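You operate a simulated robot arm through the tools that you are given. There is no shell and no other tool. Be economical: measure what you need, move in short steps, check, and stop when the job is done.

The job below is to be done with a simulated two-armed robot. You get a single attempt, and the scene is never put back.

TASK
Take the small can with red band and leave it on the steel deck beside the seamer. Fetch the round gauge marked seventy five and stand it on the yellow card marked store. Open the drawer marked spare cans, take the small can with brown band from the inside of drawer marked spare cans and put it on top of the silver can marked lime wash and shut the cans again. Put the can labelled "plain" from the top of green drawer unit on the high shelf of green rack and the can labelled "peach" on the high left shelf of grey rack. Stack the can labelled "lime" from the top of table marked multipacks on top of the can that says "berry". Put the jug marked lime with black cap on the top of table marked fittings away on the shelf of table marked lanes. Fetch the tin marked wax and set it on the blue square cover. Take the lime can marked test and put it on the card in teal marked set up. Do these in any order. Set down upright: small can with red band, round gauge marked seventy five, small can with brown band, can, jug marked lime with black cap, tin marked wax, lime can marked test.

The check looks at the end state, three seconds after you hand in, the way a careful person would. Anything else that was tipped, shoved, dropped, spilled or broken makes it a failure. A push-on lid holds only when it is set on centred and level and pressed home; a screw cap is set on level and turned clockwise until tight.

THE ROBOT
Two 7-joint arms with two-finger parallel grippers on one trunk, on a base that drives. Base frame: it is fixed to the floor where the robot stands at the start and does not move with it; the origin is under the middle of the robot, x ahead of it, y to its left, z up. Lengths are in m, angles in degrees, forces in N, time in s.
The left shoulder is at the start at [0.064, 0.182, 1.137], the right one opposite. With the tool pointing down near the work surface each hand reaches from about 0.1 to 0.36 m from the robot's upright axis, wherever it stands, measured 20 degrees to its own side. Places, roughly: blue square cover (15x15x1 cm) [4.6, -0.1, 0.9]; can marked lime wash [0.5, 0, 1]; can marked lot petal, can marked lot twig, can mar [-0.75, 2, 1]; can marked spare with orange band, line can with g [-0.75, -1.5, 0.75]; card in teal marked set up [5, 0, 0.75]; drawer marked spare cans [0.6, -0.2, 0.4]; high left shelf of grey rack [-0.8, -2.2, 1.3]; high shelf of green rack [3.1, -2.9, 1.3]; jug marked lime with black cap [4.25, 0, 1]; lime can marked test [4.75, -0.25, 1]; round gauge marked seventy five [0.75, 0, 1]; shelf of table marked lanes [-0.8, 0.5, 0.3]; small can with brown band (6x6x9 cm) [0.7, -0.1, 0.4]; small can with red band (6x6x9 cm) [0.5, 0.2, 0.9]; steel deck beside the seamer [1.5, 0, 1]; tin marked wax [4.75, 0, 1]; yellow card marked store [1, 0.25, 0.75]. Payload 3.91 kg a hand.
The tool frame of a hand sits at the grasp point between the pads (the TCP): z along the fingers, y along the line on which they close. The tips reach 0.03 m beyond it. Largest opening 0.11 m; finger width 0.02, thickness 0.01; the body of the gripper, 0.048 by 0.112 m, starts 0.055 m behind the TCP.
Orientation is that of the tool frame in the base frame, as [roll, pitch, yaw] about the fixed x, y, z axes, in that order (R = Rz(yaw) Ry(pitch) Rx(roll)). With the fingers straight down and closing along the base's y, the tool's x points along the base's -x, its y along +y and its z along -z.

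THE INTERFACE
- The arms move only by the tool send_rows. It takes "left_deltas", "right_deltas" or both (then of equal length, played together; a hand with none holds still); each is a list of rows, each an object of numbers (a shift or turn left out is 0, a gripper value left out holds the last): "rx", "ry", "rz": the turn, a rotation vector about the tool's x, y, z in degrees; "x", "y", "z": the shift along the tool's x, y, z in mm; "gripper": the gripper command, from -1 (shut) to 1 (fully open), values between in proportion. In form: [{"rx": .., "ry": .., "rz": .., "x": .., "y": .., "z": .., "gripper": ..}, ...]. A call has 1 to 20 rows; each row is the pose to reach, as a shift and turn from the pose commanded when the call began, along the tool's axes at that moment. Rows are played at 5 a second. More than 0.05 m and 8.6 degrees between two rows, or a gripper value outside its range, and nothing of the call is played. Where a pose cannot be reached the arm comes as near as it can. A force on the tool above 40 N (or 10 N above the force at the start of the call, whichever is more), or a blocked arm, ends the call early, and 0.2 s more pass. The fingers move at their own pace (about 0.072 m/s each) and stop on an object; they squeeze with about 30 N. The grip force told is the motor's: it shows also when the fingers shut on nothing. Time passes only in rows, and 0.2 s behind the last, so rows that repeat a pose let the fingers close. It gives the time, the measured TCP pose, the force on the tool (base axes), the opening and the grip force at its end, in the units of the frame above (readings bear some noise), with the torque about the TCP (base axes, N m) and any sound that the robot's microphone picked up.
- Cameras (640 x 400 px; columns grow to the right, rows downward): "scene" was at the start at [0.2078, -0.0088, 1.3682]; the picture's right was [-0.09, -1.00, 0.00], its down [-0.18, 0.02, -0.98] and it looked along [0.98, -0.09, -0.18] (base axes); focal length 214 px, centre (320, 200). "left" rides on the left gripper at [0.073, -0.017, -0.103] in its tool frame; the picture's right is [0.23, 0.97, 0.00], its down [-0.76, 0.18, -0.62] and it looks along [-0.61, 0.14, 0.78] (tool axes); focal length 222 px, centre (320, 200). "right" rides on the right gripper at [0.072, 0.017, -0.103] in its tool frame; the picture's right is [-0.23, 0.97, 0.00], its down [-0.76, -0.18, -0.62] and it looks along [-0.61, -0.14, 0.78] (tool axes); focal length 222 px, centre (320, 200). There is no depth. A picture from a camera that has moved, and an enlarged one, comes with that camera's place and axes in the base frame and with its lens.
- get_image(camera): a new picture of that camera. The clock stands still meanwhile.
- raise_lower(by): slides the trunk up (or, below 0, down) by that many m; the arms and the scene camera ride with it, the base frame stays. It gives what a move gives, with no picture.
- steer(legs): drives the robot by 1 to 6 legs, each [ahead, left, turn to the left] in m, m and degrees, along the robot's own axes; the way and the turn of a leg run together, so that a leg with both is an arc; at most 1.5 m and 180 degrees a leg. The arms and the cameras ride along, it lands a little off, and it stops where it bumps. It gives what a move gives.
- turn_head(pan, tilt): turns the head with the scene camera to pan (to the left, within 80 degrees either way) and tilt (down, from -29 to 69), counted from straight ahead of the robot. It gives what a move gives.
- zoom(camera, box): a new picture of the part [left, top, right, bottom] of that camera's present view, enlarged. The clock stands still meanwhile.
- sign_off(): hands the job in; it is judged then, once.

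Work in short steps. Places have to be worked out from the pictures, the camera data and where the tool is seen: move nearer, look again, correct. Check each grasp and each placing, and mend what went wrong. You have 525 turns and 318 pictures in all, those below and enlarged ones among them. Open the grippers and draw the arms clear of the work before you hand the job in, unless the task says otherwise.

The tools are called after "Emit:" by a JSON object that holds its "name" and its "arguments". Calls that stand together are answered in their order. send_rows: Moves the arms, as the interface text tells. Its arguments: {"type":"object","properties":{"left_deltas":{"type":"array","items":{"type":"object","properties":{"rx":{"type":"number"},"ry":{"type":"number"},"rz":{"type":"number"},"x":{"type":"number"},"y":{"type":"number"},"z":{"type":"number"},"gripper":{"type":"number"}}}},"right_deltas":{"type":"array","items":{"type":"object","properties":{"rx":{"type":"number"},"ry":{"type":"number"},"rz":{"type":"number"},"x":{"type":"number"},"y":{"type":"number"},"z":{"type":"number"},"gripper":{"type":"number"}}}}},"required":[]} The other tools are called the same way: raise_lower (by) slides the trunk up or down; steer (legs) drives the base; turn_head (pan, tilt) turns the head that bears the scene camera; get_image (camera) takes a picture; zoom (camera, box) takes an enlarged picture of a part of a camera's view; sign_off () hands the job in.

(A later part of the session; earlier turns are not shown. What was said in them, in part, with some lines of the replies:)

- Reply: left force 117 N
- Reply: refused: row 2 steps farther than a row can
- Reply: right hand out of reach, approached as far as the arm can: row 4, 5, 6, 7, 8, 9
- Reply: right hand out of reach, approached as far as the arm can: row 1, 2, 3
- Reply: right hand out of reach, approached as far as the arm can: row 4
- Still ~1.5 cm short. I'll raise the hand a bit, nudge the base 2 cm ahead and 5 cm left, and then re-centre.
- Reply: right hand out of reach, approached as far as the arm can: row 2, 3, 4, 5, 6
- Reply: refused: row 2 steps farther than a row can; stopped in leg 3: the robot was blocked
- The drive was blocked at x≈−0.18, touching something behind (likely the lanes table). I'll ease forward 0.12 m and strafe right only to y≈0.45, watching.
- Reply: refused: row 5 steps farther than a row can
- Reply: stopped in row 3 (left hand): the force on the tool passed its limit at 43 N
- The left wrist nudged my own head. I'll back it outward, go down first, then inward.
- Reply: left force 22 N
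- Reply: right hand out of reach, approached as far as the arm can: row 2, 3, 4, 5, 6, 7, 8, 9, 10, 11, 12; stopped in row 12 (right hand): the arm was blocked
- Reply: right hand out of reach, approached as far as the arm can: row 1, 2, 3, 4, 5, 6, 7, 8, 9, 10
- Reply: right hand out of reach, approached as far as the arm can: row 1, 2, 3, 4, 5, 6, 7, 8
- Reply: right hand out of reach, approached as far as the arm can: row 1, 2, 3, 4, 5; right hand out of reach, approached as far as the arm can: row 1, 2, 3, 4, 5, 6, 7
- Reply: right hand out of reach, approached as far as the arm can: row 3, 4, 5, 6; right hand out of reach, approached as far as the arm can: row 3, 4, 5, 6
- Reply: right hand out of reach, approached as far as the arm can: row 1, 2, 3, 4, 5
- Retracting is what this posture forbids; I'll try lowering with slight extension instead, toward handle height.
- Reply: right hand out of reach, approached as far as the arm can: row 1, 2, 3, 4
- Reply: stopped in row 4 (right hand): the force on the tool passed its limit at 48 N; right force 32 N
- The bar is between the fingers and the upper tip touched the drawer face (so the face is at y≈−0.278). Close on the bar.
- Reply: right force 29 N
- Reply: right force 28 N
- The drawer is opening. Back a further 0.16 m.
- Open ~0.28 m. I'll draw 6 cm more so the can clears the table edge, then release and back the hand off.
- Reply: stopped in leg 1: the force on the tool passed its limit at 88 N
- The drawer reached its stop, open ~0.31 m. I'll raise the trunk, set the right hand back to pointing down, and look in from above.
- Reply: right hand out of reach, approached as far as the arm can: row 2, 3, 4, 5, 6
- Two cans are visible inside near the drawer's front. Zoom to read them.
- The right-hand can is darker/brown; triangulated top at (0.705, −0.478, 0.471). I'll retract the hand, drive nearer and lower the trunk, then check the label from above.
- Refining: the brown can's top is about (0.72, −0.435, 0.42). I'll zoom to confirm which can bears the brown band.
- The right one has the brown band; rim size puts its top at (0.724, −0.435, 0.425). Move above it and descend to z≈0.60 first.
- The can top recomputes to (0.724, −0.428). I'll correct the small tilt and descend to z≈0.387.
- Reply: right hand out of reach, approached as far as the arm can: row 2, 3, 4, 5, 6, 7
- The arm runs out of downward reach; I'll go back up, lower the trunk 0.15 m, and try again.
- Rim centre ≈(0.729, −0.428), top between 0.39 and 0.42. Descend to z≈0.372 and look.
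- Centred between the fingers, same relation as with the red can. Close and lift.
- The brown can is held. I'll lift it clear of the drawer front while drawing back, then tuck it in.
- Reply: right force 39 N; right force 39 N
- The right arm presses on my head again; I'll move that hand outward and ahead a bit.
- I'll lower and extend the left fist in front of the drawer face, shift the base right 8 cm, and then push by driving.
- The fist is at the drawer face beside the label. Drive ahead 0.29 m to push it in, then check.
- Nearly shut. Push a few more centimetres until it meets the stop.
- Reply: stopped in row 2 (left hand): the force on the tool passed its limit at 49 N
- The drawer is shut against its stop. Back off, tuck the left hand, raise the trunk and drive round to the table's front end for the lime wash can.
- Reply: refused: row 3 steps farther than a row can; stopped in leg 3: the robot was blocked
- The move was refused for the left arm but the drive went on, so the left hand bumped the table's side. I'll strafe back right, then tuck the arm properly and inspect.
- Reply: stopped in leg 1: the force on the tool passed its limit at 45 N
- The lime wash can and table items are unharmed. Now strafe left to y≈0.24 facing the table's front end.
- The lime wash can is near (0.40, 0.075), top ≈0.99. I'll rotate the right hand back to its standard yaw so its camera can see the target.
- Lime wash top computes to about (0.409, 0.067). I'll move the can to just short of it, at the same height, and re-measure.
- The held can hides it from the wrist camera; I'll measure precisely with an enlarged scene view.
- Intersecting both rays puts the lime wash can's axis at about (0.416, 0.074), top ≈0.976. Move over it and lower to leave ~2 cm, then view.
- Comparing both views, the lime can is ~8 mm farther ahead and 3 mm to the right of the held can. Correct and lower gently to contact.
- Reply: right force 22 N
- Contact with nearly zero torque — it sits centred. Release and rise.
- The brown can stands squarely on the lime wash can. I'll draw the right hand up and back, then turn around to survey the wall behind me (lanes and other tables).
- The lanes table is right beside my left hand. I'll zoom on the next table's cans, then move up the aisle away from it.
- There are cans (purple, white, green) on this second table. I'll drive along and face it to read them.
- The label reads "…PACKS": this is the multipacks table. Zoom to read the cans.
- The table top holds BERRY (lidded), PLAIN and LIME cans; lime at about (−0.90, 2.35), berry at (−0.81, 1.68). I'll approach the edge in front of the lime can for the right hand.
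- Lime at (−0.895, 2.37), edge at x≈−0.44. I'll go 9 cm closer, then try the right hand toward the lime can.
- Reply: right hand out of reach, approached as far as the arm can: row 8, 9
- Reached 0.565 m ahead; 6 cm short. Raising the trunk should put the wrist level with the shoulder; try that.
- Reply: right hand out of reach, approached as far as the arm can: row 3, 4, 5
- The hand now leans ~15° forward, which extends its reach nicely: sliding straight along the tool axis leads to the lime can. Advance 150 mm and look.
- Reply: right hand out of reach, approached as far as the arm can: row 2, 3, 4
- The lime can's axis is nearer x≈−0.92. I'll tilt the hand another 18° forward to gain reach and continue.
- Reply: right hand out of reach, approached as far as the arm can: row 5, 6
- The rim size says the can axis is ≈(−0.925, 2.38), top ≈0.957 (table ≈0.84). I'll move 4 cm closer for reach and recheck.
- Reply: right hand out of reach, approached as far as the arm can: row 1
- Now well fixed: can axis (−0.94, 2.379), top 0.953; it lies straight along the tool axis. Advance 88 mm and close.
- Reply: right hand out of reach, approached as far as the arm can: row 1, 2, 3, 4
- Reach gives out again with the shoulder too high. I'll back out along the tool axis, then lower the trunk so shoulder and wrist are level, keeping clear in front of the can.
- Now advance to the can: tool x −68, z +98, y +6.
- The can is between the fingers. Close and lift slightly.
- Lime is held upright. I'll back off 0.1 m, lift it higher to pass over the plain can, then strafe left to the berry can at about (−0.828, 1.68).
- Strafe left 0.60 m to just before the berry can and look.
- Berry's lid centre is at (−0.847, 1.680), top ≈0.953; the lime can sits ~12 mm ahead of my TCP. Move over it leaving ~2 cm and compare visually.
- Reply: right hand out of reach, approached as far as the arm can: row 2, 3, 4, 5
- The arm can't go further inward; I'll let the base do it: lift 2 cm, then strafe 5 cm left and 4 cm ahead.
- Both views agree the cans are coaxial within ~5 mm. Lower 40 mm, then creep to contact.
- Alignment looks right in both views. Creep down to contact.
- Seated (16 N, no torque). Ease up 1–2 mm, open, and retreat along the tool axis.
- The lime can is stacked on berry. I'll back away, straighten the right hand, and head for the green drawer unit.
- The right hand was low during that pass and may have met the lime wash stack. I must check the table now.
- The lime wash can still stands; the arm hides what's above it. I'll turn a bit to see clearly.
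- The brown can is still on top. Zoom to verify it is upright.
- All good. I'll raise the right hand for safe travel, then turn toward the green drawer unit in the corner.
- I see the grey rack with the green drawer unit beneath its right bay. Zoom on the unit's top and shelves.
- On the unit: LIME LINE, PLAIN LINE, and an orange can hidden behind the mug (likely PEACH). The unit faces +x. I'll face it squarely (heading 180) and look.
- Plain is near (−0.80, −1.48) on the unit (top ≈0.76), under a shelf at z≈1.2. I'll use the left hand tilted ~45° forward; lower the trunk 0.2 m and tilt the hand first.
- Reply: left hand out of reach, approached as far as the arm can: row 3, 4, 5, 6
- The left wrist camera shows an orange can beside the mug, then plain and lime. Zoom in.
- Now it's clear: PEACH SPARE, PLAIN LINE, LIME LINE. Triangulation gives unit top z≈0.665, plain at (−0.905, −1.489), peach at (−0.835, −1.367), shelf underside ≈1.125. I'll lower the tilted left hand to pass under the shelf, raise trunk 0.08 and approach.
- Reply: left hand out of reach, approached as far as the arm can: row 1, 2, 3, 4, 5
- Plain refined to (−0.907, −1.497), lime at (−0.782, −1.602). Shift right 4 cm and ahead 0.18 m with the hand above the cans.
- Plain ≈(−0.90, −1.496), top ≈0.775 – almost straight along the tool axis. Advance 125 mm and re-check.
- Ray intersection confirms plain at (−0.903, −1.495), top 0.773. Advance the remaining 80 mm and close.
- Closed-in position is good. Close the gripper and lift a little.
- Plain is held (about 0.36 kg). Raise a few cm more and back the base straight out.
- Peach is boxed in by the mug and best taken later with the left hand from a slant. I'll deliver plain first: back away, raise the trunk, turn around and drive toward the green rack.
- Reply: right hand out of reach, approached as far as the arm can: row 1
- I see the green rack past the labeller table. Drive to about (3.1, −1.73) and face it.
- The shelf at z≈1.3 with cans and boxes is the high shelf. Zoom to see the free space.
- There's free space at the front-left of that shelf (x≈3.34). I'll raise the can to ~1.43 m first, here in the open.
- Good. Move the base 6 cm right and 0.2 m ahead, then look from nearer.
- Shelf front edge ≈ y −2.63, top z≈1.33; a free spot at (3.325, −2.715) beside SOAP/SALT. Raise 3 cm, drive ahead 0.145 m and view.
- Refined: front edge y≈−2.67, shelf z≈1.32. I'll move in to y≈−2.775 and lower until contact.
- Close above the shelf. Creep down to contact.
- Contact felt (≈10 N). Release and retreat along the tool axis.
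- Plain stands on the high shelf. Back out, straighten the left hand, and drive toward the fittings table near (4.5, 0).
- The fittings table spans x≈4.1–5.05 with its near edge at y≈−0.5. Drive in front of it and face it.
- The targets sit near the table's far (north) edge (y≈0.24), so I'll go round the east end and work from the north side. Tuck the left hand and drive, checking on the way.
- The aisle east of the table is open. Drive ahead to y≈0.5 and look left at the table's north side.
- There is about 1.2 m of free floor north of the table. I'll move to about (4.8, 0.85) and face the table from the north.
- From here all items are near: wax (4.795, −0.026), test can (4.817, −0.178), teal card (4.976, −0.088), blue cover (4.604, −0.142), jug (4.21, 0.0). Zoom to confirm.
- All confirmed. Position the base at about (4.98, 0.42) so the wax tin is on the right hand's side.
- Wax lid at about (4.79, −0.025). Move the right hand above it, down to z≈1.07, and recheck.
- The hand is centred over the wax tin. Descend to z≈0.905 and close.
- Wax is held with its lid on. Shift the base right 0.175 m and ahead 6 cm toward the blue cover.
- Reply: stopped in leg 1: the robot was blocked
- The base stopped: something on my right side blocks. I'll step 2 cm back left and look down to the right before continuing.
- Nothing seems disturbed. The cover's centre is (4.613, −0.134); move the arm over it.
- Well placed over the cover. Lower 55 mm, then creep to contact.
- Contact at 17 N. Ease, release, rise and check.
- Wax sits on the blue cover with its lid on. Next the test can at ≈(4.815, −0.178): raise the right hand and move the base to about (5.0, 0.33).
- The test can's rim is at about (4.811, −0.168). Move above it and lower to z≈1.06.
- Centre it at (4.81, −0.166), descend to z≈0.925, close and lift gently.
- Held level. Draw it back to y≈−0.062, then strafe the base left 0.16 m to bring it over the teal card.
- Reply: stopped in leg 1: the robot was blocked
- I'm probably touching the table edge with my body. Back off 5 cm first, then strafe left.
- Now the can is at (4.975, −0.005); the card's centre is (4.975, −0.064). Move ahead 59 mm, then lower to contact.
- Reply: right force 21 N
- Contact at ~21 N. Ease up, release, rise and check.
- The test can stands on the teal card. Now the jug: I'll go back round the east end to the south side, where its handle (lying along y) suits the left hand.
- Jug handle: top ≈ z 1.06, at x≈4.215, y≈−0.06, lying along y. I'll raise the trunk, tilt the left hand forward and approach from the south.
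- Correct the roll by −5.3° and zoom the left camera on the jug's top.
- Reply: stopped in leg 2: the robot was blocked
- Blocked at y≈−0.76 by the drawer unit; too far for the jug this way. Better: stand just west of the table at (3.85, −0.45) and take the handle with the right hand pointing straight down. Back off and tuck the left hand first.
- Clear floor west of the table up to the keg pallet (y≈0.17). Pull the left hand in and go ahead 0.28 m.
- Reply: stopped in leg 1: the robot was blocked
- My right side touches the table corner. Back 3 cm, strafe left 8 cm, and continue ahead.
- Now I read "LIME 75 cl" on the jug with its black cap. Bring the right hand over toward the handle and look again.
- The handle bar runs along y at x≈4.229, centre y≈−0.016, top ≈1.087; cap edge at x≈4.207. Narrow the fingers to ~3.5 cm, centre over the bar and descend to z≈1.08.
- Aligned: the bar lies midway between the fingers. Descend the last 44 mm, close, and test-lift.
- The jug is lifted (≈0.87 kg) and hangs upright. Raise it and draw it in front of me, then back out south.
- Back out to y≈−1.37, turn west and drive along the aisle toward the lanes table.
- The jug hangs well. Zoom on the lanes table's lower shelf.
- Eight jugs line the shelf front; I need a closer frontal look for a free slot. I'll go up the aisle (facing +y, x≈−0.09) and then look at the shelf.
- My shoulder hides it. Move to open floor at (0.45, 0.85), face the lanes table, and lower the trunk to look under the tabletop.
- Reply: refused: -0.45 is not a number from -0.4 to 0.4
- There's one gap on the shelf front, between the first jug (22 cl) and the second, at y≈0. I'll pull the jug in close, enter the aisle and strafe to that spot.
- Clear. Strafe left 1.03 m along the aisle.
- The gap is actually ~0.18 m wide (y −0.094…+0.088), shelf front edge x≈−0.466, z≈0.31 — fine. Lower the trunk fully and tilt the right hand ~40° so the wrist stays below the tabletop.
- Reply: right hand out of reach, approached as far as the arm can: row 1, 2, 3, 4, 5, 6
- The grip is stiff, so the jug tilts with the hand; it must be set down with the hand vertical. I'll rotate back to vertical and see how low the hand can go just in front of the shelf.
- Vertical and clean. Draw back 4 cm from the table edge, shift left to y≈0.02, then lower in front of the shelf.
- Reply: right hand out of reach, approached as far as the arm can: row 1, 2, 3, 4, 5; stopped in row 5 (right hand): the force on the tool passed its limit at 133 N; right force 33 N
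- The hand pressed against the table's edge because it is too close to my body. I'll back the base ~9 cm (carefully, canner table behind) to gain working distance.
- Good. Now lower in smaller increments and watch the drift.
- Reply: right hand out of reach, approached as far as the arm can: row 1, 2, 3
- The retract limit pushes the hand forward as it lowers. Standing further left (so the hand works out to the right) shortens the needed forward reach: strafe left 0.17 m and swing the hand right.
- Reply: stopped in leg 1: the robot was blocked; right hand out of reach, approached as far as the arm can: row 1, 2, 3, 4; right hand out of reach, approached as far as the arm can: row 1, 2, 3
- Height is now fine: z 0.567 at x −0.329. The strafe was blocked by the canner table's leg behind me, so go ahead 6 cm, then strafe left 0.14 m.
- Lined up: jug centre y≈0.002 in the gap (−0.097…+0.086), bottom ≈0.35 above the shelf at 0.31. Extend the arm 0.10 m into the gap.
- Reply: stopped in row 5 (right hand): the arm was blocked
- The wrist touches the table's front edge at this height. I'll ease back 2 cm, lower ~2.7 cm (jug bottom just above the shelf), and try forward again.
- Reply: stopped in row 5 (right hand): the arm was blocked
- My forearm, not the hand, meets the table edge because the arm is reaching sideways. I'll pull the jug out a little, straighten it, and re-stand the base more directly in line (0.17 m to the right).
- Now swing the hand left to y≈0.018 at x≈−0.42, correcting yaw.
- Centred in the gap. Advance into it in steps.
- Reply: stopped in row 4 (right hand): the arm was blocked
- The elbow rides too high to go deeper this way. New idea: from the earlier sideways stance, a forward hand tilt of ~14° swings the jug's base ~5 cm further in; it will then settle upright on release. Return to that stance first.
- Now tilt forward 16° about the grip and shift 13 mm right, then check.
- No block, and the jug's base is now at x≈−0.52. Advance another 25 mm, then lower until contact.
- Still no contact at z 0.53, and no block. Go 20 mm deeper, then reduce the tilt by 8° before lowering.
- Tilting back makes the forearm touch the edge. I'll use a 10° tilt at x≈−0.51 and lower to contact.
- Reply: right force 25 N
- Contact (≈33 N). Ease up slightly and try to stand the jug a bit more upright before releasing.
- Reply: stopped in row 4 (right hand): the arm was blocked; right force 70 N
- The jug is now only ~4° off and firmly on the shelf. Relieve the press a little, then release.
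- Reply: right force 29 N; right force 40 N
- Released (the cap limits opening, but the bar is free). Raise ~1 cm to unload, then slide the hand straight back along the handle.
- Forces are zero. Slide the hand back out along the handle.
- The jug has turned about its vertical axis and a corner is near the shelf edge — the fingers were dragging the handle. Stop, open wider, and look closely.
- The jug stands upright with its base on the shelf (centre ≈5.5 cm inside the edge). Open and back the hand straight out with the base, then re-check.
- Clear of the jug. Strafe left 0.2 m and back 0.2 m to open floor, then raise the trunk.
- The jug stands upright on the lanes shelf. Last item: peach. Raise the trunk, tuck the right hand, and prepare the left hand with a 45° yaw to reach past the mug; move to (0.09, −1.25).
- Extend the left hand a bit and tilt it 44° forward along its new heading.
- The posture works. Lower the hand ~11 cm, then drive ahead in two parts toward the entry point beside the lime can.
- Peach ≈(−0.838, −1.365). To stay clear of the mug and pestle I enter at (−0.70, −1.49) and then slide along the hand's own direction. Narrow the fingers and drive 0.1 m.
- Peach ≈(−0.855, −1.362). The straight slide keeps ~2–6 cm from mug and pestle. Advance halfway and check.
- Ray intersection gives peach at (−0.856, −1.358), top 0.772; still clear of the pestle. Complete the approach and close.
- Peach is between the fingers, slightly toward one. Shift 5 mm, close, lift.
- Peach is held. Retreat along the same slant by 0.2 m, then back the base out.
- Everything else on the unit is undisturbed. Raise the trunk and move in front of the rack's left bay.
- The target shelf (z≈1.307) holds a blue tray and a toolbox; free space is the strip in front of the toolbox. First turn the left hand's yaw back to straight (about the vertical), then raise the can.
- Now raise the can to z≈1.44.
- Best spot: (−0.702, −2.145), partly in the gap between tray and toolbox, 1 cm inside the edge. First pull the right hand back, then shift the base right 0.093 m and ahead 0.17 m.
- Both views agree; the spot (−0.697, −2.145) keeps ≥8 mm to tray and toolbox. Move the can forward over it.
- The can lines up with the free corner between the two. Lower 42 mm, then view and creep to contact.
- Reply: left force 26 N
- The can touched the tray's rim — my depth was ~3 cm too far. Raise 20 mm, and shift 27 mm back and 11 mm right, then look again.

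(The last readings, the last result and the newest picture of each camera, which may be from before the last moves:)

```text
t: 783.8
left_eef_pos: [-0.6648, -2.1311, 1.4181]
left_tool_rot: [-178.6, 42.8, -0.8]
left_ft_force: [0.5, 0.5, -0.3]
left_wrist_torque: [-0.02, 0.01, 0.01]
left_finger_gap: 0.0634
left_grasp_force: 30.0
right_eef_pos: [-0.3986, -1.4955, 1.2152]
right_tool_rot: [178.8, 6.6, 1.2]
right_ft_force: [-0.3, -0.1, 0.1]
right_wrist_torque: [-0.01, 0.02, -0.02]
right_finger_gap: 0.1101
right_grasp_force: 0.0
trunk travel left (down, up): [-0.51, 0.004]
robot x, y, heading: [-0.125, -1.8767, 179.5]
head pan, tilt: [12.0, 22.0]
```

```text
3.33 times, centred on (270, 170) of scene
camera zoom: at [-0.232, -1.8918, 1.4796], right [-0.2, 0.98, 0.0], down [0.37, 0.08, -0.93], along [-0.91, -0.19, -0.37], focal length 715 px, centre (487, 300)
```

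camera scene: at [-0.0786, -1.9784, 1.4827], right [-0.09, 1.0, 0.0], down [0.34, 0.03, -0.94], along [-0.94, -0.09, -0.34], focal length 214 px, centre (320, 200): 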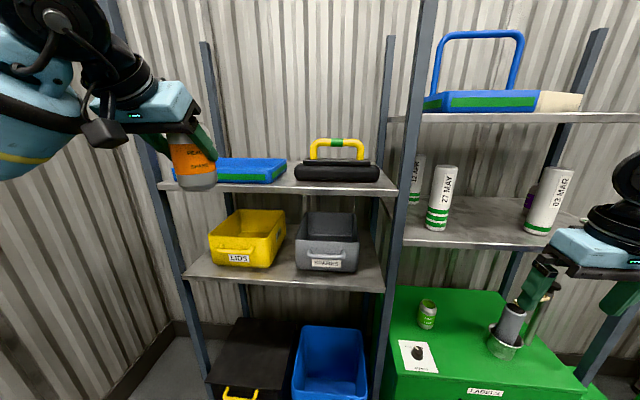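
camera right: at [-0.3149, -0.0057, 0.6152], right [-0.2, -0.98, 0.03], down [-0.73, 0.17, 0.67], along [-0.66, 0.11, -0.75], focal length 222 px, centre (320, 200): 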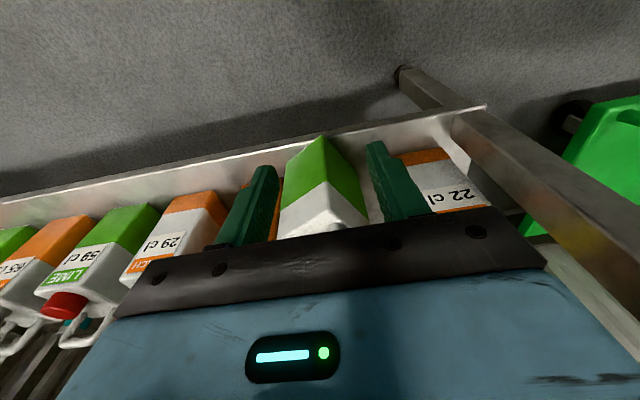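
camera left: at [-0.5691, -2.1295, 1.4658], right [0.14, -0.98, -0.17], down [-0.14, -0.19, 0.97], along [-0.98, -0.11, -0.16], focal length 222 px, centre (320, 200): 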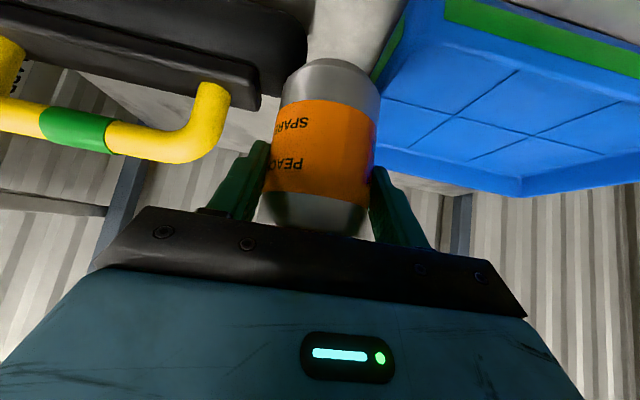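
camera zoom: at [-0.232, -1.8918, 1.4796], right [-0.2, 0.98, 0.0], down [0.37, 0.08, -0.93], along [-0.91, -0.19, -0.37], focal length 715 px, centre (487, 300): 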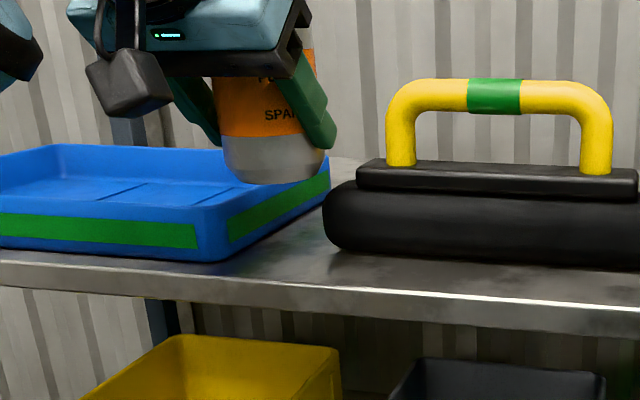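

Projected onto the shelf, the can's base now lands between edge, toolbox and tray with clearance all round. Lower to contact.

Emit:
{"name": "send_rows", "arguments": {"left_deltas": [{"x": 4, "z": 4.5}, {"x": 8, "z": 9}, {"x": 11, "z": 12}, {"x": 13, "z": 14}, {"x": 15, "z": 16.2}, {"x": 17, "z": 18.4}, {"x": 19, "z": 20.5}, {"x": 21, "z": 22.7}, {"x": 23, "z": 25}]}}

Emit:
{"name": "zoom", "arguments": {"camera": "scene", "box": [200, 110, 340, 230]}}

```text
t: 785.7
left_eef_pos: [-0.662, -2.1314, 1.3988]
left_tool_rot: [-178.0, 44.3, -0.2]
left_ft_force: [10.5, 0.2, 17.1]
left_wrist_torque: [0.25, 0.33, -0.17]
left_finger_gap: 0.0635
left_grasp_force: 30.0
right_eef_pos: [-0.3955, -1.4942, 1.2136]
right_tool_rot: [178.9, 6.7, 1.2]
right_ft_force: [-0.2, -0.2, -0.1]
right_wrist_torque: [0.02, -0.04, -0.01]
right_finger_gap: 0.1099
right_grasp_force: 0.1
trunk travel left (down, up): [-0.51, 0.004]
robot x, y, heading: [-0.1281, -1.8714, 179.7]
head pan, tilt: [12.0, 22.0]
stopped in row 9 (left hand): the force on the tool passed its limit at 41 N (the readings are from after the stop); the commanded pose is now the measured one
```

```text
3.33 times, centred on (270, 170) of scene
camera zoom: at [-0.2292, -1.8917, 1.4794], right [-0.2, 0.98, 0.0], down [0.36, 0.08, -0.93], along [-0.91, -0.19, -0.37], focal length 715 px, centre (487, 300)
```

zoom: 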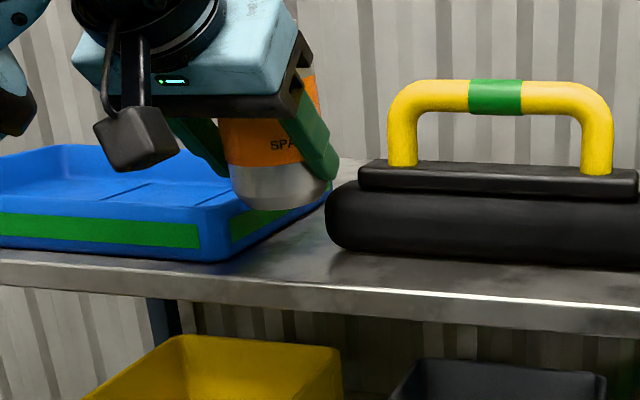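

Something still catches, and the can may have slid up in the grip. Raise 4 cm and look carefully with the left camera.

Emit:
{"name": "send_rows", "arguments": {"left_deltas": [{"x": -14, "z": -15, "ry": 0.7}, {"x": -28, "z": -30, "ry": 1.4}]}}

Emit:
{"name": "get_image", "arguments": {"camera": "left"}}

Emit:
{"name": "zoom", "arguments": {"camera": "scene", "box": [180, 100, 340, 230]}}

```text
t: 786.3
left_eef_pos: [-0.6639, -2.1317, 1.4367]
left_tool_rot: [-178.5, 42.3, -0.4]
left_ft_force: [-0.4, 0.5, 0.1]
left_wrist_torque: [0.01, -0.02, 0.0]
left_finger_gap: 0.0635
left_grasp_force: 29.4
right_eef_pos: [-0.3964, -1.495, 1.2149]
right_tool_rot: [178.9, 6.7, 1.4]
right_ft_force: [0.0, 0.2, -0.6]
right_wrist_torque: [-0.01, 0.02, 0.03]
right_finger_gap: 0.1097
right_grasp_force: 0.1
trunk travel left (down, up): [-0.51, 0.004]
robot x, y, heading: [-0.1304, -1.8718, 179.7]
head pan, tilt: [12.0, 22.0]
```

```text
50 pictures are left
camera left: at [-0.5396, -2.1192, 1.463], right [0.14, -0.97, -0.17], down [-0.15, -0.19, 0.97], along [-0.98, -0.11, -0.17], focal length 222 px, centre (320, 200)
```

left: 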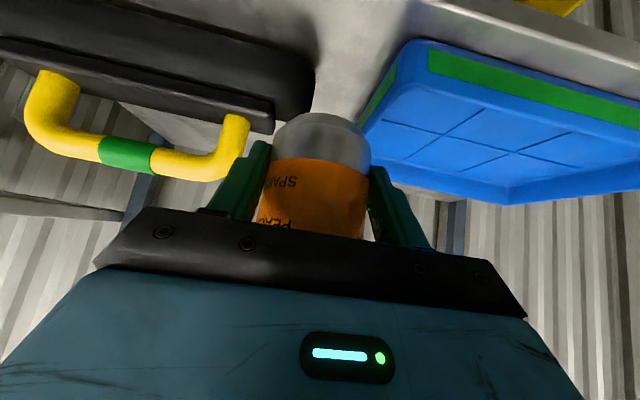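

```text
3.08 times, centred on (260, 165) of scene
camera zoom: at [-0.2308, -1.8913, 1.4797], right [-0.2, 0.98, 0.0], down [0.37, 0.08, -0.93], along [-0.91, -0.19, -0.37], focal length 660 px, centre (505, 308)
```

zoom: 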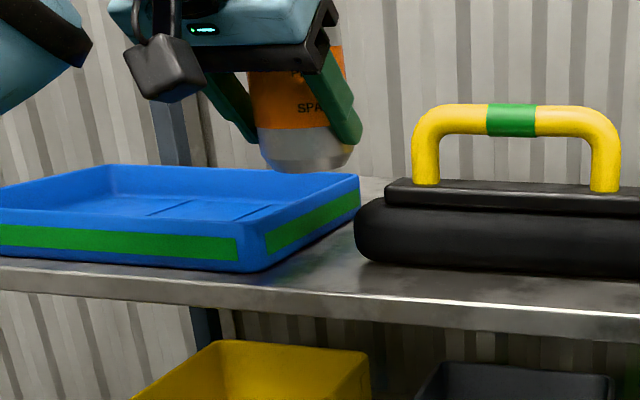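

The can slid ~3.5 cm up in the grip, and my straight-on fingertips foul the toolbox. Turning the hand back to the −43° yaw puts the fingers in free space. Rotate about the vertical while raised.

Emit:
{"name": "send_rows", "arguments": {"left_deltas": [{"x": -10, "z": -11}, {"x": -10, "z": -11, "rx": 5, "rz": 5.4}, {"x": -10, "z": -11, "rx": 10, "rz": 10.8}, {"x": -10, "z": -11, "rx": 15, "rz": 16.2}, {"x": -10, "z": -11, "rx": 20, "rz": 21.6}, {"x": -10, "z": -11, "rx": 25, "rz": 27}, {"x": -10, "z": -11, "rx": 29, "rz": 31.5}]}}

Emit:
{"name": "get_image", "arguments": {"camera": "left"}}

Emit:
{"name": "zoom", "arguments": {"camera": "scene", "box": [160, 90, 340, 230]}}

```text
t: 787.9
left_eef_pos: [-0.6501, -2.0823, 1.4143]
left_tool_rot: [-172.8, 42.8, -36.8]
left_ft_force: [-0.1, 1.1, 0.5]
left_wrist_torque: [-0.01, -0.02, 0.01]
left_finger_gap: 0.0636
left_grasp_force: 30.2
left hand out of reach, approached as far as the arm can: row 6, 7
right_eef_pos: [-0.3999, -1.4939, 1.2112]
right_tool_rot: [178.7, 6.4, 1.3]
right_ft_force: [-0.4, 0.1, -0.1]
right_wrist_torque: [-0.03, -0.07, -0.03]
right_finger_gap: 0.1103
right_grasp_force: 0.0
trunk travel left (down, up): [-0.51, 0.004]
robot x, y, heading: [-0.128, -1.872, 179.6]
head pan, tilt: [12.0, 22.0]
```

```text
48 pictures are left
camera left: at [-0.5481, -2.1533, 1.4406], right [-0.51, -0.82, -0.24], down [-0.28, -0.11, 0.95], along [-0.81, 0.56, -0.17], focal length 222 px, centre (320, 200)
```

left: 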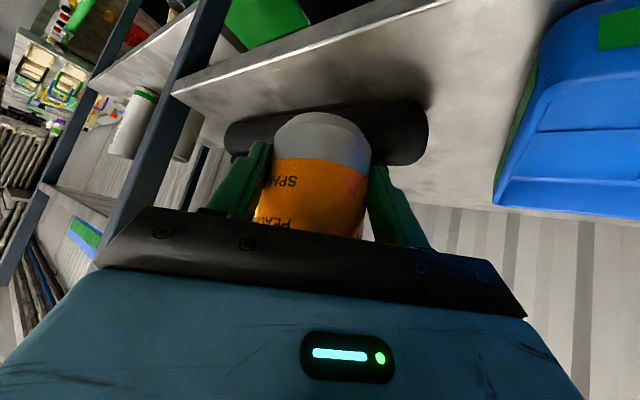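

```text
2.86 times, centred on (250, 160) of scene
camera zoom: at [-0.2348, -1.8901, 1.479], right [-0.2, 0.98, 0.0], down [0.37, 0.07, -0.93], along [-0.91, -0.19, -0.38], focal length 613 px, centre (520, 314)
```

zoom: 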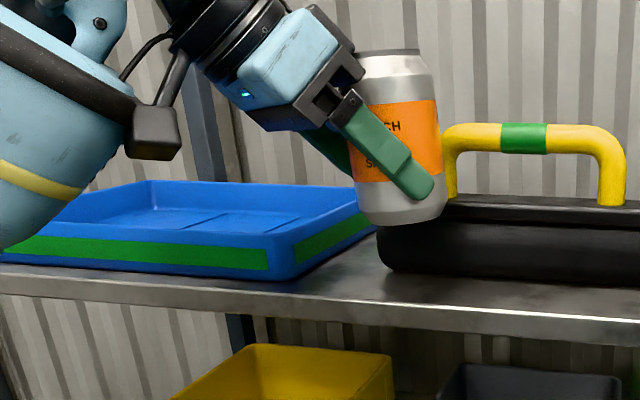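

The arm drifted right at its limit, but nothing touched. Correct the roll, then move the base 6.5 cm left to bring the can to the gap.

Emit:
{"name": "send_rows", "arguments": {"left_deltas": [{"rx": -3, "x": -7, "z": -8}, {"rx": -6, "x": -14, "z": -15}]}}

Emit:
{"name": "steer", "arguments": {"legs": [[0, 0.065, 0]]}}

Emit:
{"name": "get_image", "arguments": {"camera": "left"}}

Emit:
{"name": "zoom", "arguments": {"camera": "scene", "box": [180, 90, 360, 230]}}

```text
t: 788.5
left_eef_pos: [-0.6519, -2.0846, 1.4363]
left_tool_rot: [-179.1, 42.9, -36.8]
left_ft_force: [0.0, 0.5, -0.6]
left_wrist_torque: [-0.03, -0.02, -0.01]
left_finger_gap: 0.0632
left_grasp_force: 29.9
right_eef_pos: [-0.3991, -1.4951, 1.2136]
right_tool_rot: [178.8, 6.5, 1.2]
right_ft_force: [-0.3, -0.5, -0.6]
right_wrist_torque: [0.0, -0.04, 0.04]
right_finger_gap: 0.11
right_grasp_force: 0.1
trunk travel left (down, up): [-0.51, 0.004]
robot x, y, heading: [-0.1262, -1.8722, 179.8]
head pan, tilt: [12.0, 22.0]
```

```text
t: 789.8
left_eef_pos: [-0.6511, -2.1489, 1.4369]
left_tool_rot: [-179.0, 43.0, -36.8]
left_ft_force: [0.4, 0.6, -0.7]
left_wrist_torque: [0.01, 0.02, 0.02]
left_finger_gap: 0.0633
left_grasp_force: 29.7
right_eef_pos: [-0.3997, -1.5605, 1.2132]
right_tool_rot: [178.8, 6.7, 1.3]
right_ft_force: [0.7, -0.7, -0.1]
right_wrist_torque: [-0.01, 0.02, 0.0]
right_finger_gap: 0.11
right_grasp_force: 0.1
trunk travel left (down, up): [-0.51, 0.004]
robot x, y, heading: [-0.1319, -1.9395, 179.8]
head pan, tilt: [12.0, 22.0]
```

```text
46 pictures are left
camera left: at [-0.5417, -2.2117, 1.4624], right [-0.46, -0.87, -0.17], down [-0.22, -0.07, 0.97], along [-0.86, 0.48, -0.16], focal length 222 px, centre (320, 200)
```

left: 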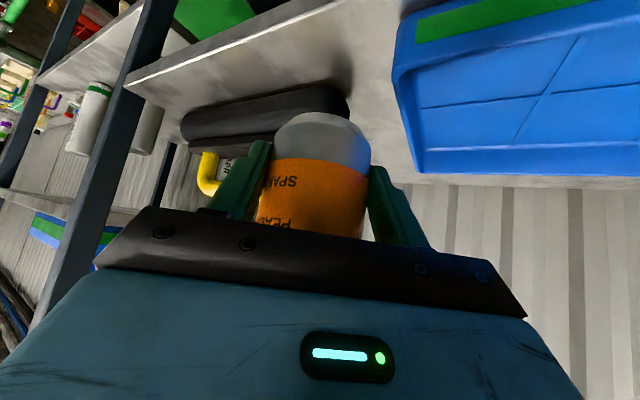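

```text
2.86 times, centred on (270, 160) of scene
camera zoom: at [-0.2327, -1.9567, 1.4796], right [-0.2, 0.98, 0.0], down [0.37, 0.08, -0.93], along [-0.91, -0.19, -0.37], focal length 613 px, centre (463, 314)
```

zoom: 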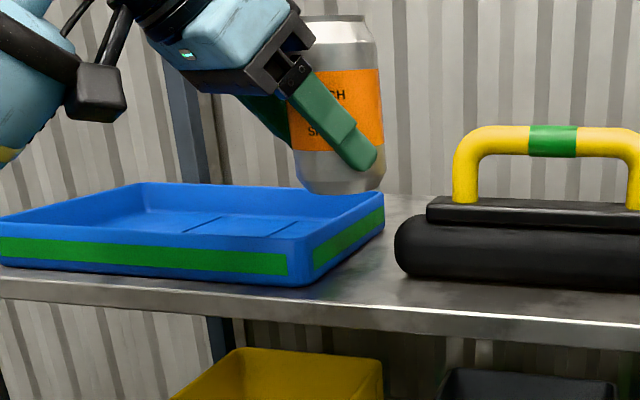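

Now the can's base projects between toolbox end and tray corner with space on both sides. Lower 55 mm watching forces.

Emit:
{"name": "send_rows", "arguments": {"left_deltas": [{"x": 11, "y": -3, "z": 13}, {"x": 22, "y": -3, "z": 25}, {"x": 30, "y": -3, "z": 33}, {"x": 36, "y": -3, "z": 40}]}}

Emit:
{"name": "zoom", "arguments": {"camera": "left", "box": [220, 0, 440, 140]}}

Emit:
{"name": "zoom", "arguments": {"camera": "scene", "box": [200, 100, 340, 220]}}

```text
t: 790.8
left_eef_pos: [-0.6503, -2.1469, 1.3816]
left_tool_rot: [-178.9, 43.0, -36.8]
left_ft_force: [0.4, 0.0, -0.2]
left_wrist_torque: [0.02, -0.02, 0.02]
left_finger_gap: 0.0632
left_grasp_force: 29.7
right_eef_pos: [-0.3996, -1.5614, 1.2131]
right_tool_rot: [178.8, 6.6, 1.3]
right_ft_force: [-0.1, 0.3, -0.5]
right_wrist_torque: [0.04, 0.0, 0.02]
right_finger_gap: 0.1099
right_grasp_force: 0.0
trunk travel left (down, up): [-0.51, 0.004]
robot x, y, heading: [-0.1259, -1.9395, 179.8]
head pan, tilt: [12.0, 22.0]
```

```text
2.86 times, centred on (330, 70) of left
camera zoom: at [-0.5409, -2.2094, 1.4075], right [-0.46, -0.87, -0.17], down [-0.22, -0.07, 0.97], along [-0.86, 0.48, -0.16], focal length 635 px, centre (291, 571)
```

zoom: 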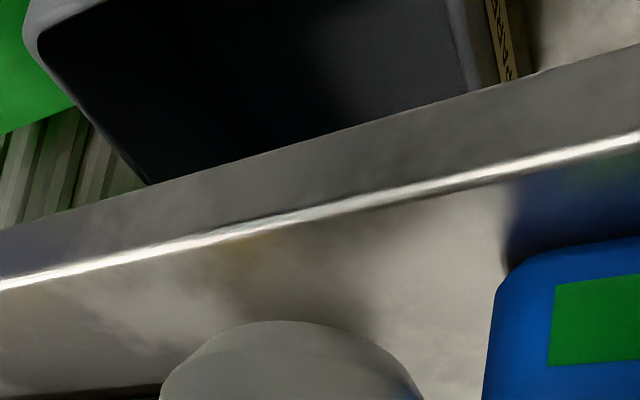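

```text
3.33 times, centred on (270, 160) of scene
camera zoom: at [-0.2329, -1.9573, 1.4795], right [-0.2, 0.98, 0.0], down [0.37, 0.08, -0.93], along [-0.91, -0.19, -0.37], focal length 715 px, centre (487, 333)
```

zoom: 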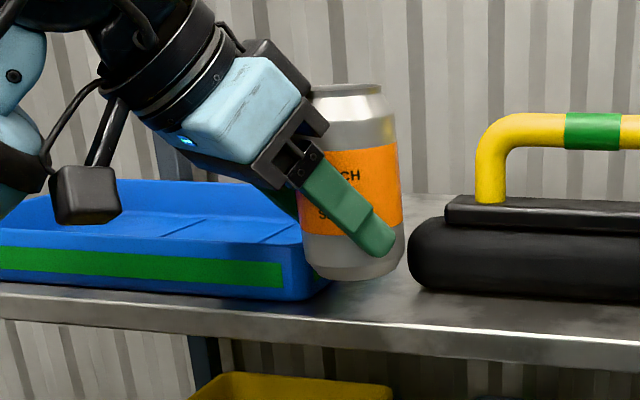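

It fits: the can is just above the shelf in the free spot. Creep down to contact.

Emit:
{"name": "send_rows", "arguments": {"left_deltas": [{"x": 2, "z": 2.2}, {"x": 4, "z": 4.4}, {"x": 6, "z": 6.5}, {"x": 8, "z": 8.7}, {"x": 10, "z": 11}, {"x": 12, "z": 13}, {"x": 14, "z": 15}, {"x": 16, "z": 17.3}]}}

Emit:
{"name": "zoom", "arguments": {"camera": "scene", "box": [200, 100, 340, 220]}}

```text
t: 792.6
left_eef_pos: [-0.6477, -2.1423, 1.3657]
left_tool_rot: [-179.6, 43.7, -37.3]
left_ft_force: [-3.9, 9.4, 33.1]
left_wrist_torque: [-0.93, 0.91, -0.33]
left_finger_gap: 0.0632
left_grasp_force: 29.7
right_eef_pos: [-0.3965, -1.5583, 1.2134]
right_tool_rot: [178.8, 6.9, 1.3]
right_ft_force: [-0.7, 0.0, -0.2]
right_wrist_torque: [0.01, -0.01, 0.01]
right_finger_gap: 0.11
right_grasp_force: 0.0
trunk travel left (down, up): [-0.51, 0.004]
robot x, y, heading: [-0.1287, -1.94, 179.7]
head pan, tilt: [12.0, 22.0]
```

```text
3.33 times, centred on (270, 160) of scene
camera zoom: at [-0.2299, -1.954, 1.4801], right [-0.2, 0.98, 0.0], down [0.37, 0.07, -0.93], along [-0.91, -0.19, -0.37], focal length 715 px, centre (487, 333)
```

zoom: 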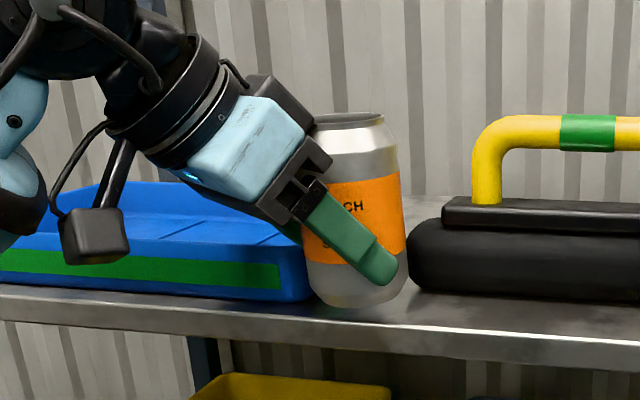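

Contact on the shelf. Ease up 2 mm and open slightly, then withdraw along the tool axis.

Emit:
{"name": "send_rows", "arguments": {"left_deltas": [{"x": -2, "z": -2.2}, {"x": -2, "z": -2.2, "gripper": 0.25}, {"x": -2, "z": -2.2, "gripper": 0.36}, {"x": -2, "z": -2.2, "gripper": 0.36}]}}

Emit:
{"name": "send_rows", "arguments": {"left_deltas": [{"z": -10}, {"z": -22}, {"z": -36}, {"z": -55}, {"z": -80}]}}

Emit:
{"name": "zoom", "arguments": {"camera": "scene", "box": [200, 100, 360, 230]}}

Emit:
{"name": "get_image", "arguments": {"camera": "left"}}

```text
t: 793.6
left_eef_pos: [-0.6457, -2.1449, 1.3639]
left_tool_rot: [-179.2, 43.1, -36.9]
left_ft_force: [2.1, 8.2, 21.5]
left_wrist_torque: [-0.68, 0.53, -0.11]
left_finger_gap: 0.071
left_grasp_force: 0.1
right_eef_pos: [-0.3969, -1.5602, 1.2135]
right_tool_rot: [178.7, 6.7, 1.2]
right_ft_force: [0.3, 0.0, -0.1]
right_wrist_torque: [0.0, 0.04, -0.01]
right_finger_gap: 0.1101
right_grasp_force: 0.0
trunk travel left (down, up): [-0.51, 0.004]
robot x, y, heading: [-0.1333, -1.9392, 179.9]
head pan, tilt: [12.0, 22.0]
```

```text
t: 794.8
left_eef_pos: [-0.6057, -2.1769, 1.4223]
left_tool_rot: [-179.0, 42.9, -36.8]
left_ft_force: [-0.8, 0.7, -0.2]
left_wrist_torque: [0.0, 0.02, 0.0]
left_finger_gap: 0.0749
left_grasp_force: 0.0
right_eef_pos: [-0.3988, -1.5615, 1.2148]
right_tool_rot: [178.8, 6.7, 1.2]
right_ft_force: [0.6, -0.2, -0.1]
right_wrist_torque: [-0.03, -0.02, -0.03]
right_finger_gap: 0.1101
right_grasp_force: 0.0
trunk travel left (down, up): [-0.51, 0.004]
robot x, y, heading: [-0.1298, -1.937, 179.9]
head pan, tilt: [12.0, 22.0]
```

```text
3.08 times, centred on (280, 165) of scene
camera zoom: at [-0.2318, -1.9573, 1.4797], right [-0.2, 0.98, 0.0], down [0.37, 0.08, -0.93], along [-0.91, -0.19, -0.37], focal length 660 px, centre (443, 308)
```

zoom: 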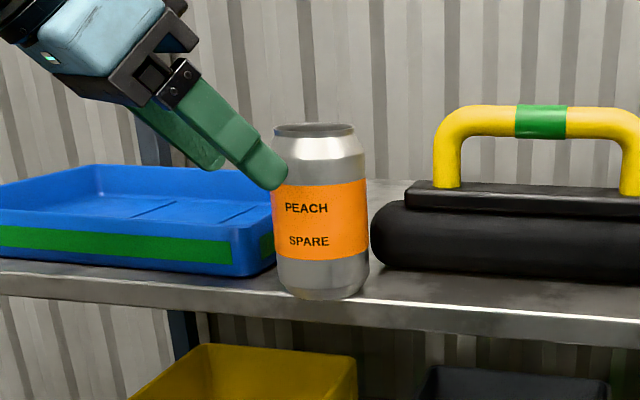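

```text
40 pictures are left
camera left: at [-0.4966, -2.2399, 1.448], right [-0.46, -0.87, -0.17], down [-0.22, -0.07, 0.97], along [-0.86, 0.48, -0.16], focal length 222 px, centre (320, 200)
```

left: 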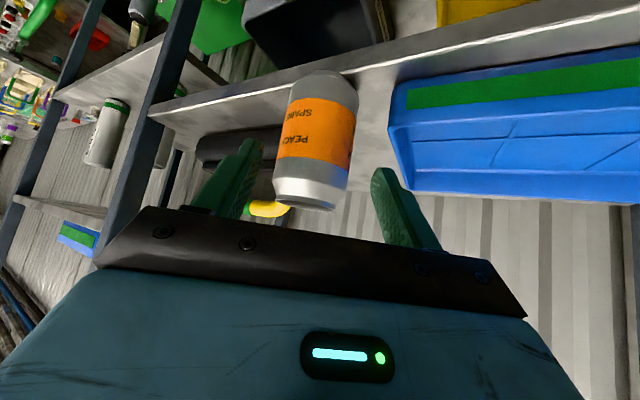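

Peach stands upright, but its base sits right at the shelf edge. I'll close the fingers and gently push it ~12 mm inward, low on the can.

Emit:
{"name": "send_rows", "arguments": {"left_deltas": [{"x": 21, "y": -21.6, "z": -19.6, "gripper": -1}, {"x": 30, "y": -34, "z": 0, "gripper": -1}, {"x": 41.9, "y": -45.6, "z": 29.3, "gripper": -1}, {"x": 41.9, "y": -45.6, "z": 29.3, "gripper": -1}]}}

Emit:
{"name": "zoom", "arguments": {"camera": "scene", "box": [200, 120, 340, 230]}}

Emit:
{"name": "get_image", "arguments": {"camera": "left"}}

```text
t: 795.8
left_eef_pos: [-0.5695, -2.1495, 1.3707]
left_tool_rot: [-179.0, 42.9, -36.8]
left_ft_force: [0.1, -0.4, -0.8]
left_wrist_torque: [0.01, 0.0, 0.0]
left_finger_gap: 0.0
left_grasp_force: 29.7
right_eef_pos: [-0.3996, -1.5614, 1.2137]
right_tool_rot: [178.8, 6.7, 1.2]
right_ft_force: [-0.2, -0.1, 1.0]
right_wrist_torque: [-0.01, 0.02, -0.01]
right_finger_gap: 0.1101
right_grasp_force: 0.1
trunk travel left (down, up): [-0.51, 0.004]
robot x, y, heading: [-0.1271, -1.94, 179.9]
head pan, tilt: [12.0, 22.0]
```

```text
3.64 times, centred on (270, 175) of scene
camera zoom: at [-0.2318, -1.9575, 1.4797], right [-0.2, 0.98, 0.0], down [0.37, 0.08, -0.93], along [-0.91, -0.19, -0.37], focal length 780 px, centre (502, 291)
```

zoom: 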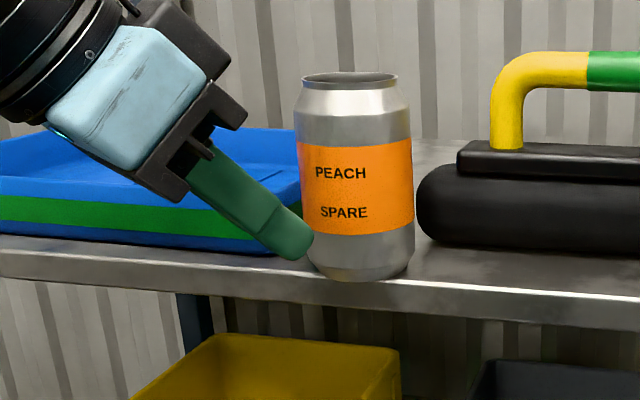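

```text
38 pictures are left
camera left: at [-0.4603, -2.2114, 1.3962], right [-0.46, -0.87, -0.17], down [-0.22, -0.07, 0.97], along [-0.86, 0.48, -0.16], focal length 222 px, centre (320, 200)
```

left: 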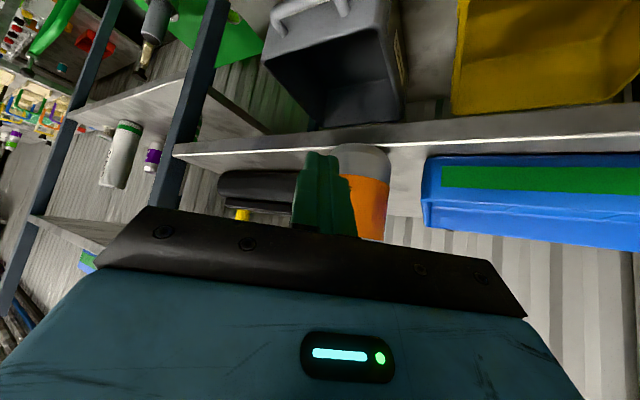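

The closed fingertips are in front of the can at its centre line. Push straight inward ~45 mm (≈12–14 mm after contact).

Emit:
{"name": "send_rows", "arguments": {"left_deltas": [{"x": -8.8, "y": 9, "z": 8.2}, {"x": -17.5, "y": 18, "z": 16.4}, {"x": -22, "y": 22.5, "z": 20.4}, {"x": -26.6, "y": 27.3, "z": 24.8}]}}

Emit:
{"name": "zoom", "arguments": {"camera": "scene", "box": [200, 120, 340, 230]}}

```text
t: 796.8
left_eef_pos: [-0.6157, -2.1487, 1.3689]
left_tool_rot: [-178.9, 43.0, -36.8]
left_ft_force: [0.1, 0.2, 0.6]
left_wrist_torque: [-0.01, 0.0, 0.02]
left_finger_gap: 0.0001
left_grasp_force: 30.4
right_eef_pos: [-0.3989, -1.5613, 1.2139]
right_tool_rot: [178.8, 6.6, 1.3]
right_ft_force: [0.2, 0.4, 0.2]
right_wrist_torque: [-0.01, -0.01, 0.0]
right_finger_gap: 0.1102
right_grasp_force: 0.1
trunk travel left (down, up): [-0.51, 0.004]
robot x, y, heading: [-0.1264, -1.9402, 179.7]
head pan, tilt: [12.0, 22.0]
```

```text
3.64 times, centred on (270, 175) of scene
camera zoom: at [-0.2329, -1.9573, 1.4795], right [-0.2, 0.98, 0.0], down [0.37, 0.08, -0.93], along [-0.91, -0.19, -0.37], focal length 780 px, centre (502, 291)
```

zoom: 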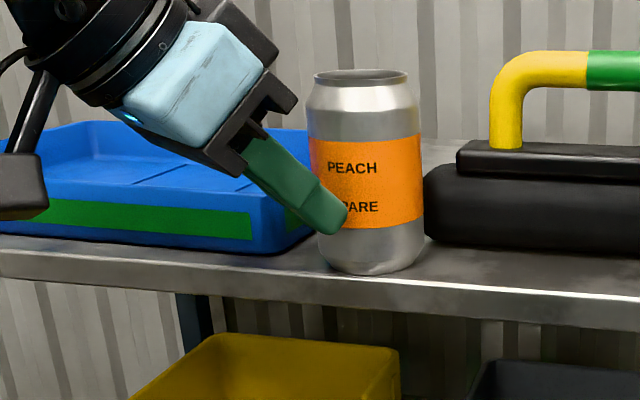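

Now the can's base is ~1 cm inside the edge, upright and clear of the toolbox. Withdraw the hand.

Emit:
{"name": "send_rows", "arguments": {"left_deltas": [{"x": 15, "y": -15, "z": -14}, {"x": 30, "y": -30, "z": -28}, {"x": 45, "y": -45, "z": -42}, {"x": 50, "y": -55, "z": -60}]}}

Emit:
{"name": "steer", "arguments": {"legs": [[-0.4, 0, 0]]}}

Emit:
{"name": "get_image", "arguments": {"camera": "scene"}}

```text
t: 797.8
left_eef_pos: [-0.5199, -2.1535, 1.3831]
left_tool_rot: [-179.0, 42.9, -36.8]
left_ft_force: [0.6, 0.2, 0.4]
left_wrist_torque: [0.0, -0.01, -0.01]
left_finger_gap: 0.0
left_grasp_force: 30.1
right_eef_pos: [-0.3995, -1.5606, 1.2131]
right_tool_rot: [178.7, 6.7, 1.2]
right_ft_force: [-0.2, 0.4, -0.5]
right_wrist_torque: [-0.01, 0.03, 0.01]
right_finger_gap: 0.1101
right_grasp_force: 0.1
trunk travel left (down, up): [-0.51, 0.004]
robot x, y, heading: [-0.1291, -1.9397, 180.2]
head pan, tilt: [12.0, 22.0]
```

```text
t: 800.3
left_eef_pos: [-0.1208, -2.1532, 1.3807]
left_tool_rot: [-178.9, 42.8, -37.4]
left_ft_force: [0.5, 0.5, -0.7]
left_wrist_torque: [0.02, 0.03, 0.0]
left_finger_gap: 0.0001
left_grasp_force: 30.6
right_eef_pos: [0.0074, -1.5608, 1.2121]
right_tool_rot: [178.8, 6.5, 0.8]
right_ft_force: [0.3, 0.6, -0.7]
right_wrist_torque: [0.02, 0.0, 0.0]
right_finger_gap: 0.1102
right_grasp_force: 0.1
trunk travel left (down, up): [-0.51, 0.004]
robot x, y, heading: [0.2692, -1.9394, 179.3]
head pan, tilt: [12.0, 22.0]
```

```text
36 pictures are left
camera scene: at [0.169, -1.96, 1.4795], right [-0.19, 0.98, 0.0], down [0.37, 0.07, -0.93], along [-0.91, -0.18, -0.38], focal length 214 px, centre (320, 200)
```

scene: 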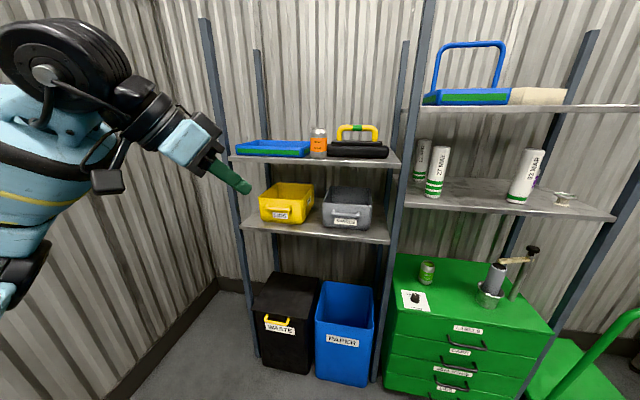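

Peach stands on the high left shelf. I'll open the left gripper, straighten it, and turn to re-check the canner table and lanes shelf from a distance.

Emit:
{"name": "send_rows", "arguments": {"left_deltas": [{"ry": 8, "x": 15, "gripper": 1}, {"ry": 16, "x": 30, "z": 15}, {"ry": 24, "x": 45, "z": 30}, {"ry": 32, "x": 60, "z": 40}, {"ry": 40, "x": 75, "z": 50}, {"ry": 43, "x": 85, "z": 60}]}}

Emit:
{"name": "steer", "arguments": {"legs": [[-0.2, 0, 0], [0, 0, -80]]}}

Emit:
{"name": "turn_head", "arguments": {"pan": 5, "tilt": 25}}

Emit:
{"name": "get_image", "arguments": {"camera": "scene"}}

```text
t: 801.7
left_eef_pos: [-0.1032, -2.1673, 1.2806]
left_tool_rot: [-179.2, -0.1, -38.0]
left_ft_force: [0.9, 0.3, 0.4]
left_wrist_torque: [0.0, 0.0, 0.04]
left_finger_gap: 0.1096
left_grasp_force: 0.0
right_eef_pos: [0.0061, -1.5624, 1.2144]
right_tool_rot: [178.8, 6.6, 0.7]
right_ft_force: [-0.6, -0.4, 0.3]
right_wrist_torque: [0.0, -0.01, 0.0]
right_finger_gap: 0.1101
right_grasp_force: 0.1
trunk travel left (down, up): [-0.51, 0.004]
robot x, y, heading: [0.271, -1.9424, 179.1]
head pan, tilt: [12.0, 22.0]
```

```text
t: 806.6
left_eef_pos: [0.1768, -1.6258, 1.2811]
left_tool_rot: [-179.2, 0.0, -115.6]
left_ft_force: [-0.1, -0.6, 0.7]
left_wrist_torque: [0.02, 0.02, 0.0]
left_finger_gap: 0.1099
left_grasp_force: 0.0
right_eef_pos: [0.791, -1.602, 1.214]
right_tool_rot: [178.8, 6.6, -76.8]
right_ft_force: [-0.2, 0.2, 0.4]
right_wrist_torque: [0.02, 0.0, 0.0]
right_finger_gap: 0.11
right_grasp_force: 0.1
trunk travel left (down, up): [-0.51, 0.004]
robot x, y, heading: [0.4792, -1.9486, 101.6]
head pan, tilt: [12.0, 22.0]
```

```text
t: 807.3
left_eef_pos: [0.1769, -1.625, 1.2799]
left_tool_rot: [-179.3, 0.0, -115.6]
left_ft_force: [-0.7, 0.5, -0.5]
left_wrist_torque: [0.01, 0.01, 0.0]
left_finger_gap: 0.11
left_grasp_force: 0.1
right_eef_pos: [0.7919, -1.6019, 1.2124]
right_tool_rot: [178.8, 6.6, -76.9]
right_ft_force: [0.4, 0.6, -0.1]
right_wrist_torque: [0.01, 0.0, 0.02]
right_finger_gap: 0.1098
right_grasp_force: 0.1
trunk travel left (down, up): [-0.51, 0.004]
robot x, y, heading: [0.4823, -1.9487, 101.8]
head pan, tilt: [5.0, 25.0]
```

```text
35 pictures are left
camera scene: at [0.4503, -1.8432, 1.4747], right [0.96, 0.29, 0.0], down [0.12, -0.4, -0.91], along [-0.26, 0.87, -0.42], focal length 214 px, centre (320, 200)
```

scene: 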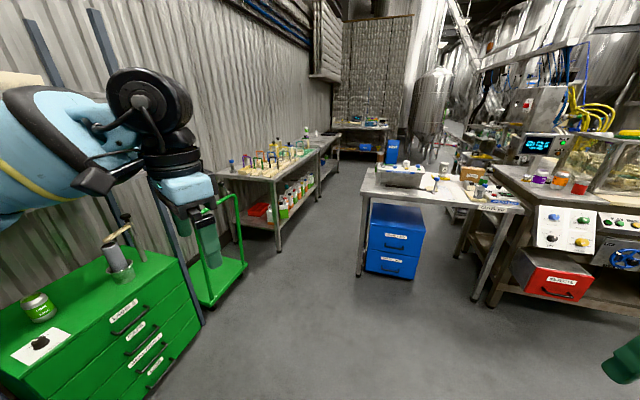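

Emit:
{"name": "zoom", "arguments": {"camera": "scene", "box": [340, 120, 600, 290]}}

Emit:
{"name": "zoom", "arguments": {"camera": "scene", "box": [205, 120, 355, 250]}}

```text
2.35 times, centred on (470, 205) of scene
camera zoom: at [0.4503, -1.8432, 1.4747], right [0.96, 0.29, 0.0], down [0.12, -0.4, -0.91], along [-0.26, 0.87, -0.42], focal length 505 px, centre (-33, 188)
```

zoom: 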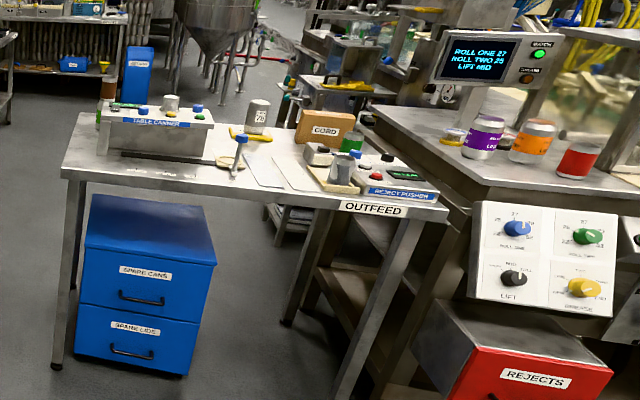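

```text
3.08 times, centred on (280, 185) of scene
camera zoom: at [0.4503, -1.8432, 1.4747], right [0.96, 0.29, 0.0], down [0.12, -0.4, -0.91], along [-0.26, 0.87, -0.42], focal length 660 px, centre (443, 246)
```

zoom: 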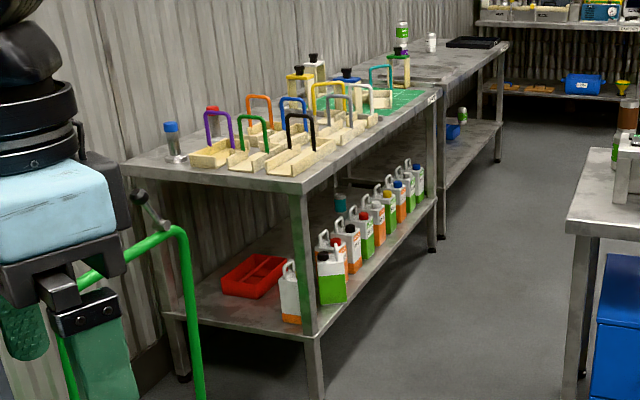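

Final look: the drawer is shut, brown sits on lime wash, and the gauge, red can, lime-on-berry stack, jug and peach are all standing. Both grippers are open and clear, so I hand the job in.

Emit:
{"name": "sign_off", "arguments": {}}

```text
The job is handed in.
```

I placed every item where the task asked, standing upright, shut the spare cans drawer again, and handed the job in; I don't have the check's result.

- **Jug (lime, black cap):** it stands on the lanes shelf, turned about 40°, with one bottom corner right at the front edge. Its centre is about 5 cm inside.
- **Peach can:** it stands on the high left shelf of the grey rack, about 1 cm inside the front edge. On the way in it pressed on the blue tray and probably touched the toolbox. Neither looked moved afterwards.
- **Lanes table:** my arm pushed hard against its front edge (about 133 N) while I was placing the jug. The items on it looked undisturbed.
- **Other bumps:** I also touched the canner table, the fittings table or its drawer unit, and a table behind me while driving. I saw nothing knocked over.
- **Which cans:** there were other cans labelled plain, peach and berry around the room. I used the plain and peach cans from the green drawer unit and the berry can on the multipacks table.
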